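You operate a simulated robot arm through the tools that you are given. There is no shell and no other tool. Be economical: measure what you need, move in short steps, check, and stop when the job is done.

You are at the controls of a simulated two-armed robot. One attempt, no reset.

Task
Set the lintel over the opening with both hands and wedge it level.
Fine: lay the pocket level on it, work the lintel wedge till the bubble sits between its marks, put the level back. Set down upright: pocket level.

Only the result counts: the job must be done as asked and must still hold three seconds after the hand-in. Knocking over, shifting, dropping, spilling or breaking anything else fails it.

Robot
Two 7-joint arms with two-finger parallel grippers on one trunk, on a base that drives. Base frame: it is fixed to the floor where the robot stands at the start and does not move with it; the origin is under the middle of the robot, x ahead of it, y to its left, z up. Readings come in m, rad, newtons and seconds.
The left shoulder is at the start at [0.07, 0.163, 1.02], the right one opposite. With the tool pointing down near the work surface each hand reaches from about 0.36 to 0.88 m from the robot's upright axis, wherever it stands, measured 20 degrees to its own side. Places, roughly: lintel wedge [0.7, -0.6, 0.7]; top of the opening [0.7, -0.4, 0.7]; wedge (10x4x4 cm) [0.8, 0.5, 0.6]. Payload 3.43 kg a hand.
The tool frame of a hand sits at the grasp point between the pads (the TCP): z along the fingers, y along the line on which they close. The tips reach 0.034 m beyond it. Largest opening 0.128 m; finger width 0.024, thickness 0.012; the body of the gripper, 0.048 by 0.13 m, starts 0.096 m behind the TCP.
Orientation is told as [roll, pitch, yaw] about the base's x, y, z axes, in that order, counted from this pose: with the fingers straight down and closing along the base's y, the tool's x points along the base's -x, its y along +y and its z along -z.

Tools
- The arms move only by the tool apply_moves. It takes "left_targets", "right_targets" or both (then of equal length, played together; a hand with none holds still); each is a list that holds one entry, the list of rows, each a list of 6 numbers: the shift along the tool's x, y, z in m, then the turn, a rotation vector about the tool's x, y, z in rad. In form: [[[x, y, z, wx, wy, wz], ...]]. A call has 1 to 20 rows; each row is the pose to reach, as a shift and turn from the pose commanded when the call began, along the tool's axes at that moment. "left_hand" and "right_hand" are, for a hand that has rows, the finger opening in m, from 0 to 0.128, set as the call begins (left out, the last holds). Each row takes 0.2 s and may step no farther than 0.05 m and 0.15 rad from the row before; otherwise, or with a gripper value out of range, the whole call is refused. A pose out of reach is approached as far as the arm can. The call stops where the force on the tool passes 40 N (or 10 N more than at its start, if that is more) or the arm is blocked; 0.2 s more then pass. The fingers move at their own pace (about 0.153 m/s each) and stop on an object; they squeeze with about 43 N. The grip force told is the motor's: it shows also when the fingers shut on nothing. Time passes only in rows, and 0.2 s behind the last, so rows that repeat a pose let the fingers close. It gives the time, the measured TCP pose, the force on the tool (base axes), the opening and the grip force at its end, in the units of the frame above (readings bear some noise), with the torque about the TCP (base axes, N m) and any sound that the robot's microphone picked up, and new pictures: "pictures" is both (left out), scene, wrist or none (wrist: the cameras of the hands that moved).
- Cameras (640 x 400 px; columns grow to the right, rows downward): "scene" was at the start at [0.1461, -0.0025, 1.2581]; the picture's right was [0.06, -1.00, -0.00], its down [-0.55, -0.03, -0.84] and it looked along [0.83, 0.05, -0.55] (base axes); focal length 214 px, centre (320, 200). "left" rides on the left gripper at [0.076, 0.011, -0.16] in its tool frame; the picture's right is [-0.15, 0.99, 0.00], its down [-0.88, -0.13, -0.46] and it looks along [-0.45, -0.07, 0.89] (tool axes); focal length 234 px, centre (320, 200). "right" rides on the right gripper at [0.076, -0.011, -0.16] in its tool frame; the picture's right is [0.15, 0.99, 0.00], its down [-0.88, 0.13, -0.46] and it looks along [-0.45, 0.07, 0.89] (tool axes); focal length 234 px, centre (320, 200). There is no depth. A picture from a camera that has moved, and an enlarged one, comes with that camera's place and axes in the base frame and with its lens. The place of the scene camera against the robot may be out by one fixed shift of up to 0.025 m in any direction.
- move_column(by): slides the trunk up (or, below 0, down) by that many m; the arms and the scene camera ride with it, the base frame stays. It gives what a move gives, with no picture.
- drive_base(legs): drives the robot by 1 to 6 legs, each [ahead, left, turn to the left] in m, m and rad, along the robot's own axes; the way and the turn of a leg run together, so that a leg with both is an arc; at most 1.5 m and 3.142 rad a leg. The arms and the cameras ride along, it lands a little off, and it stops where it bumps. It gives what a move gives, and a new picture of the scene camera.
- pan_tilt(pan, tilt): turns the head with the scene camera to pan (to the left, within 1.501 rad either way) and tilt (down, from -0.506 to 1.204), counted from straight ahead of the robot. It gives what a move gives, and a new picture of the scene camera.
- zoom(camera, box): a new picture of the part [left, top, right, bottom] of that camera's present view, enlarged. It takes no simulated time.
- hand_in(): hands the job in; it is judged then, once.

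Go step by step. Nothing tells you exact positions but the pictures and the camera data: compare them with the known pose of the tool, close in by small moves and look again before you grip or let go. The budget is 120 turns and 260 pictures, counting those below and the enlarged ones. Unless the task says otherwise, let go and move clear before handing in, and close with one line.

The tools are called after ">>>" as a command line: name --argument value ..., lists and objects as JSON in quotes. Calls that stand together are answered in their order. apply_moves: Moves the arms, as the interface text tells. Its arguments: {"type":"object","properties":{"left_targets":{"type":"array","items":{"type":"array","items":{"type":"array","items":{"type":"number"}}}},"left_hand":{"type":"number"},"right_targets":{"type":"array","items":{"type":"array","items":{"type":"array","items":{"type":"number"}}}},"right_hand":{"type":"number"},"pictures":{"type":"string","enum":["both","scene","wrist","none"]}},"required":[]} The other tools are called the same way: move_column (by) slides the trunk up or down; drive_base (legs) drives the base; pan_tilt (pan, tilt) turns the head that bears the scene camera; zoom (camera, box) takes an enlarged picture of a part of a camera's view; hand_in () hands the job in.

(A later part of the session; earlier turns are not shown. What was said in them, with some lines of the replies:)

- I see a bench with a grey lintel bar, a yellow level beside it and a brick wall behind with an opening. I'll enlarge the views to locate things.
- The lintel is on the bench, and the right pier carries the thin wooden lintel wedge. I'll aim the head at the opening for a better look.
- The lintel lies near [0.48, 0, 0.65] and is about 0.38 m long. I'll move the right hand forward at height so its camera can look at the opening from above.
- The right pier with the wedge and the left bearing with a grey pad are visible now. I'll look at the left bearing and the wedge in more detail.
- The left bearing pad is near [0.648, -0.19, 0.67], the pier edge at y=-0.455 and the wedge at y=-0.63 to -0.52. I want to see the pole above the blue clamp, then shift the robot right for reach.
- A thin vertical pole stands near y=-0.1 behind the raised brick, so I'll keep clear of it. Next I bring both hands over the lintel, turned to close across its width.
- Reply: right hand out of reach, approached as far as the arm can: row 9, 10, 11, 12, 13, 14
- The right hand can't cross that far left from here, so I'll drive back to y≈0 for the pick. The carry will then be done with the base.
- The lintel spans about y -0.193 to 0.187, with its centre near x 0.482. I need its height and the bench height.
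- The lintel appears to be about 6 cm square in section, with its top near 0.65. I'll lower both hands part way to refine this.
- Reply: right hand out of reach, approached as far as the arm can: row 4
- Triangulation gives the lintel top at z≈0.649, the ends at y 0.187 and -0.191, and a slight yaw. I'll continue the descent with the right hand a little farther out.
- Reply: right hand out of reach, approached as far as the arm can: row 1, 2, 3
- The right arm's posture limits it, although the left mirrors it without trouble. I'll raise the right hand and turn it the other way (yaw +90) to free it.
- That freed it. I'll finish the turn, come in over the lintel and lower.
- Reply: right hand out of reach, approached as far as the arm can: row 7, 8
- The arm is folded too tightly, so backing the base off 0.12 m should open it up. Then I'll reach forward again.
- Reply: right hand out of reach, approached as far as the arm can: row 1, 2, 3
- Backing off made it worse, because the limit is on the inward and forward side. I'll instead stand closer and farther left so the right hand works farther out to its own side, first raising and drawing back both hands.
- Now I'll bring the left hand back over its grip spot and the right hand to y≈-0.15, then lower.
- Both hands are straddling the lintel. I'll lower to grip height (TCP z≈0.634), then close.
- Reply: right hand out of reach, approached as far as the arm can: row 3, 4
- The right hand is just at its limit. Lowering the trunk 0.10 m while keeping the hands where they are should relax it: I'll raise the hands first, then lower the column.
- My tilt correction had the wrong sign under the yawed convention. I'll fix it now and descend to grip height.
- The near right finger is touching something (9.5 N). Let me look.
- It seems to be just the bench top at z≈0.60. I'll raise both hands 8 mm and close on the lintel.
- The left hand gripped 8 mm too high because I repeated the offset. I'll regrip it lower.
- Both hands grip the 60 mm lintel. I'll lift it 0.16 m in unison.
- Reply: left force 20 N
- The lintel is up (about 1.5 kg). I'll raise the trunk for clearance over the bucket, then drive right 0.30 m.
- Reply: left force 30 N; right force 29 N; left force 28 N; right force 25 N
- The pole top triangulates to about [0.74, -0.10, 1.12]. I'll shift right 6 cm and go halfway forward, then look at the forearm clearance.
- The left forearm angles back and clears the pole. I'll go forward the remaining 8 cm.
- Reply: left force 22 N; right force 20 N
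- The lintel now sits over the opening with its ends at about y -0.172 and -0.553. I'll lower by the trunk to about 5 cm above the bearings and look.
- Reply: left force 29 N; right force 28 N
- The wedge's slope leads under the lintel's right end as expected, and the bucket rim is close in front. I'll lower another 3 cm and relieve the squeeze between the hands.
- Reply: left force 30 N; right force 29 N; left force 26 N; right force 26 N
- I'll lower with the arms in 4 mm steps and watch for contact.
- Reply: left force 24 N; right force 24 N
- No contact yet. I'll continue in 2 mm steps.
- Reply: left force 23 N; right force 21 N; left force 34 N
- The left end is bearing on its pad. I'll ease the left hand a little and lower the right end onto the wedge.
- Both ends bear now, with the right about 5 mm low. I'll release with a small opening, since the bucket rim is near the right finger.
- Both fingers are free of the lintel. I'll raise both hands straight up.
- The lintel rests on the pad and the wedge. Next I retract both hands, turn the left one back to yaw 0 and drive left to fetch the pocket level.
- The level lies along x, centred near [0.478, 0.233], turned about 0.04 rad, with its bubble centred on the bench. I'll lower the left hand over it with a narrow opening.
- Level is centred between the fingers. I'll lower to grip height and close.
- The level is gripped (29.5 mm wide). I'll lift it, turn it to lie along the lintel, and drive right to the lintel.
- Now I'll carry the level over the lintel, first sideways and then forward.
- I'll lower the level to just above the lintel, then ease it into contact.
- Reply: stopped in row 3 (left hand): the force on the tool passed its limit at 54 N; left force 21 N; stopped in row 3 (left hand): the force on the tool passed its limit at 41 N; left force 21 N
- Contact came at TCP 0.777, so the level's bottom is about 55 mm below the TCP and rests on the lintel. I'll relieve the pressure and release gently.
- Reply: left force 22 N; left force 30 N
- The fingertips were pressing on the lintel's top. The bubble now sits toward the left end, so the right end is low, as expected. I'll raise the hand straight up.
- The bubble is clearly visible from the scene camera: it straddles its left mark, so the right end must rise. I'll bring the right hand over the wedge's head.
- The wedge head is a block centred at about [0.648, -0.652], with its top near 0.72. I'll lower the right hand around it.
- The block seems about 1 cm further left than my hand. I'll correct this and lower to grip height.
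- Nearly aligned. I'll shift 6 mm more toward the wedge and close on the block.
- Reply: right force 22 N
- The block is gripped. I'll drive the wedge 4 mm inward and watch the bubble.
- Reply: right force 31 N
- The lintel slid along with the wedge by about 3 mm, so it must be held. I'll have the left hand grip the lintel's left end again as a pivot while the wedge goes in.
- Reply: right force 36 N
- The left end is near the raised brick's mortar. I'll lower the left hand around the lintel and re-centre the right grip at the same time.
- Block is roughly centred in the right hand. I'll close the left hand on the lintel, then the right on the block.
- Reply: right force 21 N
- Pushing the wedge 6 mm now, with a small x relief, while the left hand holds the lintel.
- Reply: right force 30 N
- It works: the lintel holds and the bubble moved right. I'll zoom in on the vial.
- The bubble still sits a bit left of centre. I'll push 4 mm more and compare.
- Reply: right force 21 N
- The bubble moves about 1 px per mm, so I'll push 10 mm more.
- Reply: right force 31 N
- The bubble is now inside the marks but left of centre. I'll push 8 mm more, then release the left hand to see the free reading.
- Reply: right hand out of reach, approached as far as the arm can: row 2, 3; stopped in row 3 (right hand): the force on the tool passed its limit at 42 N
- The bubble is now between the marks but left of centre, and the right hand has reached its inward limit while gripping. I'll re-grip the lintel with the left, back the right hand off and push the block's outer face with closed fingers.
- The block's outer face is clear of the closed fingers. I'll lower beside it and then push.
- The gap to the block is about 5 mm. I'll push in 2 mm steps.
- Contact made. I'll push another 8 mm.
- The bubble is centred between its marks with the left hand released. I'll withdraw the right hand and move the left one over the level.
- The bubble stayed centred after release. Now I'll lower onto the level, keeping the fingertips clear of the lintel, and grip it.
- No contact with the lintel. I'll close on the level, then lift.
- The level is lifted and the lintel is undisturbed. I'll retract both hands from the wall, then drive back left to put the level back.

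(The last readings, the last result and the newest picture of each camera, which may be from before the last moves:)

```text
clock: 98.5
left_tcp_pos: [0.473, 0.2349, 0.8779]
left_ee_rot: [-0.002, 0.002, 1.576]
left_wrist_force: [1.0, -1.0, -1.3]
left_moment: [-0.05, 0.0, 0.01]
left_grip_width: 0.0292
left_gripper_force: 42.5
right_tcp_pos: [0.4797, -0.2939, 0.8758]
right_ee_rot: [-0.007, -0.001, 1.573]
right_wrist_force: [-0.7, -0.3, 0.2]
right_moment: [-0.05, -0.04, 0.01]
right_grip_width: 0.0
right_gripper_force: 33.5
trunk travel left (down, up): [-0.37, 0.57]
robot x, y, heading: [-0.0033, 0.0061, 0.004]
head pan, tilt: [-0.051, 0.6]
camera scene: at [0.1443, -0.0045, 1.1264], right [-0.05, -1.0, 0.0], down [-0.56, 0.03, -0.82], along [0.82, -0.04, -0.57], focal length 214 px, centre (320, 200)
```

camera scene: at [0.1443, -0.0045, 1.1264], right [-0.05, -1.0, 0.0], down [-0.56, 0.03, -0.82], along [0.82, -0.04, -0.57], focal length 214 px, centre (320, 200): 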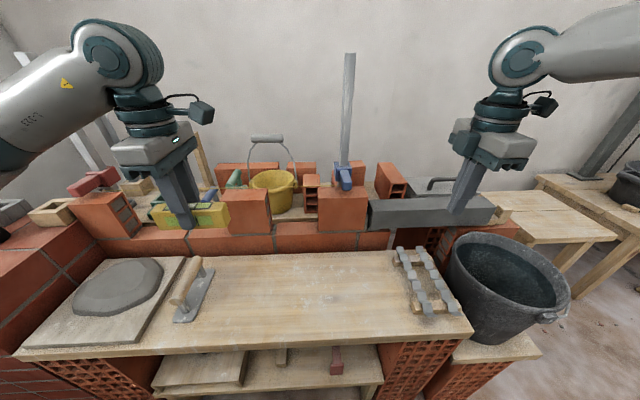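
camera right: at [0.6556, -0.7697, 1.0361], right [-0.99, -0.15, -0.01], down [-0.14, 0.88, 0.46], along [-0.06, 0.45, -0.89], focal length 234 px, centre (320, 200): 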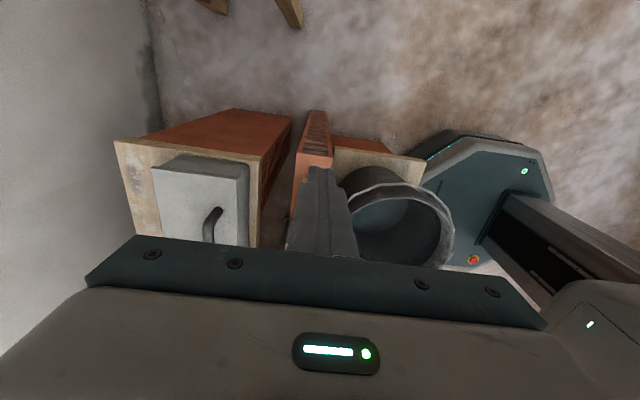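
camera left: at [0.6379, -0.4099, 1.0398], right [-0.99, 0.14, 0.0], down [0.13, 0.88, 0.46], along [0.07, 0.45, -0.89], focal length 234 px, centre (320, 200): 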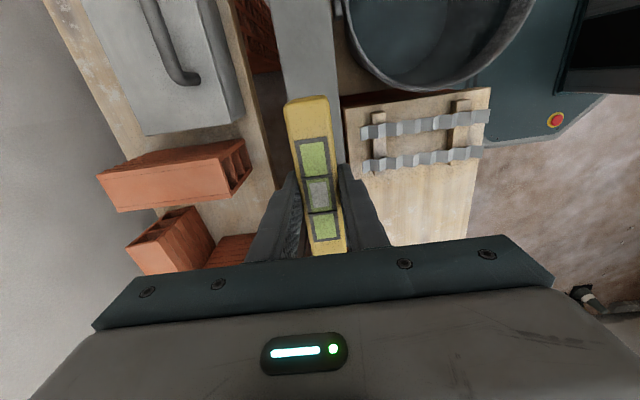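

I'll rotate the level back to its original heading and lower to just above the bench.

>>> apply_moves --left_targets '[[[0.001, -0.004, 0, 0, 0, 0.1414], [0.001, -0.004, 0, 0, 0, 0.2828], [0.001, -0.004, 0, 0, 0, 0.4242], [0.001, -0.004, 0, 0, 0, 0.5656], [0.001, -0.004, 0, 0, 0, 0.707], [0.001, -0.004, 0, 0, 0, 0.8484], [0.001, -0.004, 0, 0, 0, 0.9898], [0.001, -0.004, 0, 0, 0, 1.1312], [0.001, -0.004, 0, 0, 0, 1.2726], [0.001, -0.004, 0, 0, 0, 1.414], [0.001, -0.004, 0, 0, 0, 1.555], [0.001, -0.004, 0.04, 0, 0, 1.555], [0.001, -0.004, 0.08, 0, 0, 1.555], [0.001, -0.004, 0.12, 0, 0, 1.555], [0.001, -0.004, 0.16, 0, 0, 1.555], [0.001, -0.004, 0.2, 0, 0, 1.555], [0.001, -0.004, 0.2, 0, 0, 1.555]]]' --pictures "wrist"

>>> zoom --camera "scene" --box '[150, 220, 280, 320]'

```text
clock: 102.1
left_tcp_pos: [0.4782, 0.2345, 0.6781]
left_ee_rot: [0.0, -0.001, 0.022]
left_wrist_force: [-0.2, -0.8, -0.7]
left_moment: [-0.01, -0.01, 0.01]
left_grip_width: 0.0289
left_gripper_force: 43.0
right_tcp_pos: [0.4798, -0.2943, 0.8759]
right_ee_rot: [-0.008, -0.004, 1.573]
right_wrist_force: [0.2, 0.2, -0.7]
right_moment: [0.04, 0.01, -0.02]
right_grip_width: 0.0001
right_gripper_force: 32.7
trunk travel left (down, up): [-0.37, 0.57]
robot x, y, heading: [0.0002, 0.0081, 0.004]
head pan, tilt: [-0.051, 0.6]
camera left: at [0.4023, 0.2442, 0.8375], right [0.13, 0.99, 0.0], down [0.88, -0.11, 0.46], along [0.45, -0.06, -0.89], focal length 234 px, centre (320, 200)
```

left: 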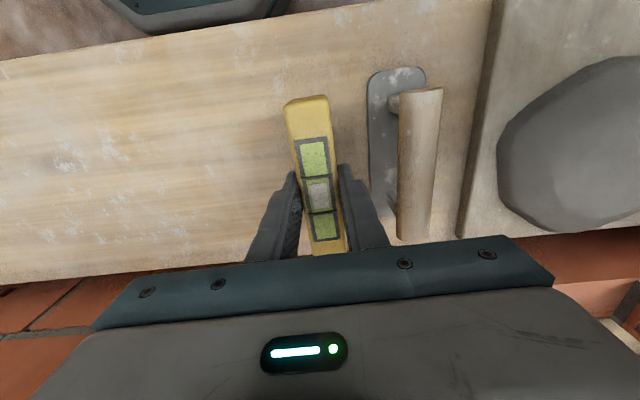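

```text
4.00 times, centred on (215, 270) of scene
camera zoom: at [0.1442, -0.0056, 1.1264], right [-0.05, -1.0, 0.0], down [-0.56, 0.03, -0.82], along [0.82, -0.04, -0.57], focal length 858 px, centre (740, -80)
```

zoom: 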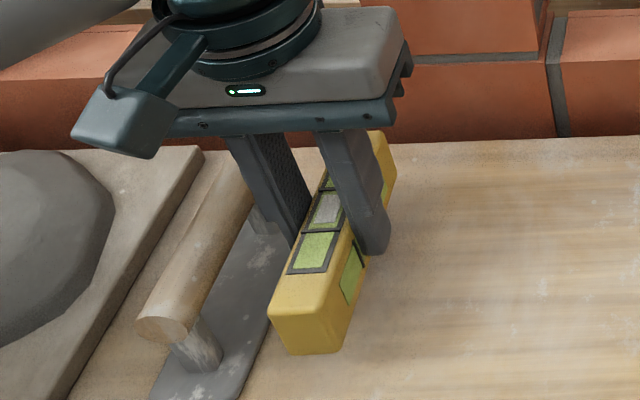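

Now easing the level down to contact.

>>> apply_moves --left_targets '[[[0, 0, 0.015, 0, 0, 0], [0, 0, 0.028, 0, 0, 0], [0, 0, 0.03, 0, 0, 0], [0, 0, 0.032, 0, 0, 0], [0, 0, 0.032, 0, 0, 0]]]' --pictures "none"

>>> apply_moves --left_targets '[[[0, 0, 0.001, 0, 0, 0], [0, 0, 0.002, 0, 0, 0], [0, 0, 0.002, 0, 0, 0]]]' --pictures "none"

```text
clock: 103.3
left_tcp_pos: [0.478, 0.2333, 0.6466]
left_ee_rot: [-0.001, -0.002, 0.02]
left_wrist_force: [-0.8, -0.5, -1.5]
left_moment: [-0.01, 0.0, 0.05]
left_grip_width: 0.0289
left_gripper_force: 43.2
right_tcp_pos: [0.4802, -0.2954, 0.8753]
right_ee_rot: [-0.007, -0.002, 1.575]
right_wrist_force: [0.5, -0.1, 0.2]
right_moment: [0.0, 0.0, 0.04]
right_grip_width: 0.0
right_gripper_force: 33.0
trunk travel left (down, up): [-0.37, 0.57]
robot x, y, heading: [-0.003, 0.0037, 0.006]
head pan, tilt: [-0.051, 0.6]
```

```text
clock: 104.1
left_tcp_pos: [0.4793, 0.2327, 0.6436]
left_ee_rot: [0.0, -0.001, 0.021]
left_wrist_force: [-0.5, 0.2, -1.0]
left_moment: [0.0, -0.04, -0.03]
left_grip_width: 0.029
left_gripper_force: 43.1
right_tcp_pos: [0.4795, -0.2946, 0.8745]
right_ee_rot: [-0.007, -0.001, 1.573]
right_wrist_force: [0.9, -0.2, -0.1]
right_moment: [0.01, 0.0, 0.01]
right_grip_width: 0.0003
right_gripper_force: 32.9
trunk travel left (down, up): [-0.37, 0.57]
robot x, y, heading: [-0.0028, 0.005, 0.006]
head pan, tilt: [-0.051, 0.6]
```

>>> apply_moves --left_targets '[[[0, 0, 0.001, 0, 0, 0], [0, 0, 0.002, 0, 0, 0], [0, 0, 0.002, 0, 0, 0]]]' --pictures "none"

>>> apply_moves --left_targets '[[[0, 0, 0.001, 0, 0, 0], [0, 0, 0.001, 0, 0, 0]]]' --pictures "none"

>>> zoom --camera "scene" --box '[150, 220, 280, 320]'

```text
clock: 104.9
left_tcp_pos: [0.4778, 0.2335, 0.6419]
left_ee_rot: [-0.002, -0.003, 0.02]
left_wrist_force: [-1.2, 1.0, 8.5]
left_moment: [0.09, 0.69, -0.06]
left_grip_width: 0.0291
left_gripper_force: 43.1
right_tcp_pos: [0.4803, -0.295, 0.8747]
right_ee_rot: [-0.007, -0.004, 1.575]
right_wrist_force: [0.0, -0.7, 0.5]
right_moment: [0.0, -0.01, 0.03]
right_grip_width: 0.0001
right_gripper_force: 32.8
trunk travel left (down, up): [-0.37, 0.57]
robot x, y, heading: [-0.0041, 0.005, 0.002]
head pan, tilt: [-0.051, 0.6]
```

```text
clock: 105.5
left_tcp_pos: [0.4775, 0.2324, 0.6427]
left_ee_rot: [-0.002, -0.006, 0.021]
left_wrist_force: [1.9, 2.9, 21.0]
left_moment: [0.1, 1.03, -0.08]
left_grip_width: 0.0292
left_gripper_force: 42.5
right_tcp_pos: [0.4795, -0.2957, 0.8763]
right_ee_rot: [-0.007, -0.003, 1.575]
right_wrist_force: [-0.1, -0.8, 0.4]
right_moment: [-0.01, 0.0, 0.04]
right_grip_width: 0.0
right_gripper_force: 33.3
trunk travel left (down, up): [-0.37, 0.57]
robot x, y, heading: [-0.0008, 0.0062, 0.003]
head pan, tilt: [-0.051, 0.6]
```

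```text
4.00 times, centred on (215, 270) of scene
camera zoom: at [0.1431, -0.0059, 1.1268], right [-0.05, -1.0, 0.0], down [-0.56, 0.03, -0.83], along [0.82, -0.04, -0.56], focal length 858 px, centre (740, -80)
```

zoom: 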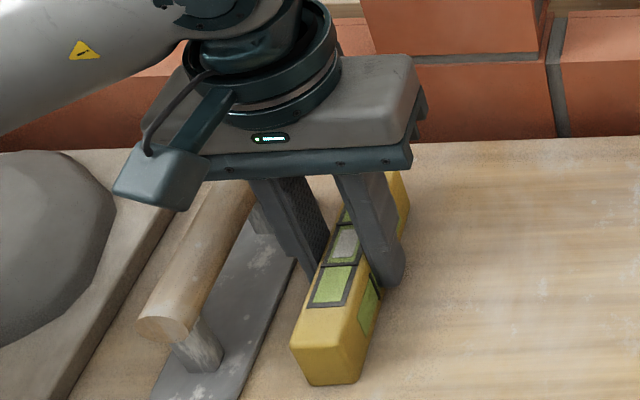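

The level rests on the bench. I'll open and rise.

>>> apply_moves --left_targets '[[[0, 0, -0.0005, 0, 0, 0], [0, 0, -0.0005, 0, 0, 0], [0, 0, -0.0005, 0, 0, 0], [0, 0, -0.02, 0, 0, 0], [0, 0, -0.05, 0, 0, 0], [0, 0, -0.09, 0, 0, 0], [0, 0, -0.13, 0, 0, 0], [0, 0, -0.17, 0, 0, 0], [0, 0, -0.21, 0, 0, 0]]]' --left_hand 0.055

>>> zoom --camera "scene" --box '[150, 220, 280, 320]'

>>> zoom --camera "scene" --box '[350, 150, 550, 275]'

```text
clock: 107.5
left_tcp_pos: [0.4772, 0.2334, 0.851]
left_ee_rot: [0.0, -0.002, 0.019]
left_wrist_force: [0.2, -0.3, 0.0]
left_moment: [0.04, 0.0, -0.01]
left_grip_width: 0.055
left_gripper_force: 0.1
right_tcp_pos: [0.4794, -0.2953, 0.8751]
right_ee_rot: [-0.007, -0.006, 1.573]
right_wrist_force: [0.4, 0.2, 0.0]
right_moment: [0.01, -0.02, 0.02]
right_grip_width: 0.0003
right_gripper_force: 33.0
trunk travel left (down, up): [-0.37, 0.57]
robot x, y, heading: [-0.0007, 0.0081, 0.002]
head pan, tilt: [-0.051, 0.6]
camera scene: at [0.1436, -0.0059, 1.1264], right [-0.05, -1.0, 0.0], down [-0.56, 0.03, -0.83], along [0.82, -0.04, -0.56], focal length 214 px, centre (320, 200)
camera left: at [0.4012, 0.2429, 1.0108], right [0.13, 0.99, 0.0], down [0.88, -0.11, 0.46], along [0.45, -0.06, -0.89], focal length 234 px, centre (320, 200)
```

scene: 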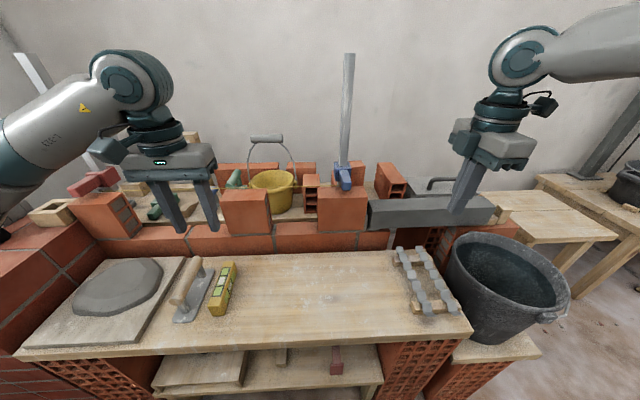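
left: 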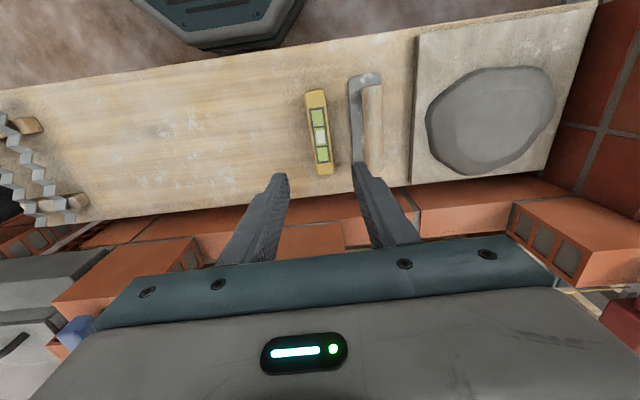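

```text
4.00 times, centred on (215, 270) of scene
camera zoom: at [0.1436, -0.0059, 1.1264], right [-0.05, -1.0, 0.0], down [-0.56, 0.03, -0.83], along [0.82, -0.04, -0.56], focal length 858 px, centre (740, -80)
```

zoom: 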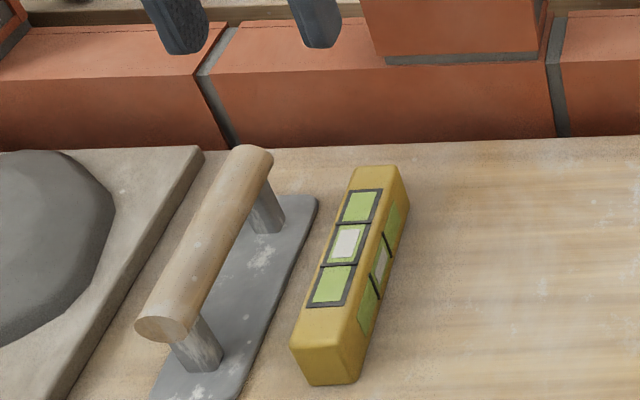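

```text
3.20 times, centred on (450, 212) of scene
camera zoom: at [0.1436, -0.0059, 1.1264], right [-0.05, -1.0, 0.0], down [-0.56, 0.03, -0.83], along [0.82, -0.04, -0.56], focal length 686 px, centre (-96, 160)
```

zoom: 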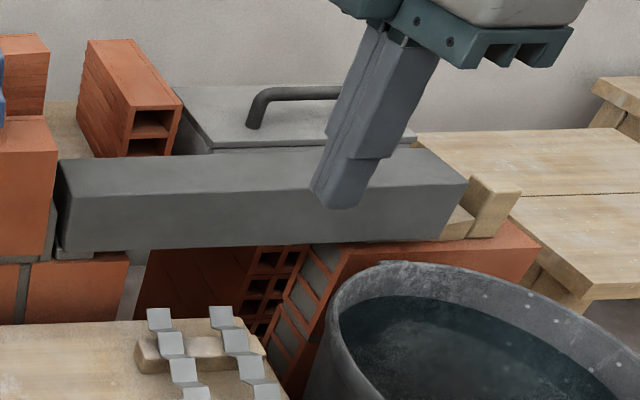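

The lintel is seated and wedged level, the pocket level is upright back in its place, and both hands are clear. I'm handing in.

>>> hand_in

```text
The job is handed in.
```

The lintel sits over the opening and is wedged level: the bubble was centred between its marks after I let go. The pocket level is back upright in its place on the bench, and I've handed the job in.
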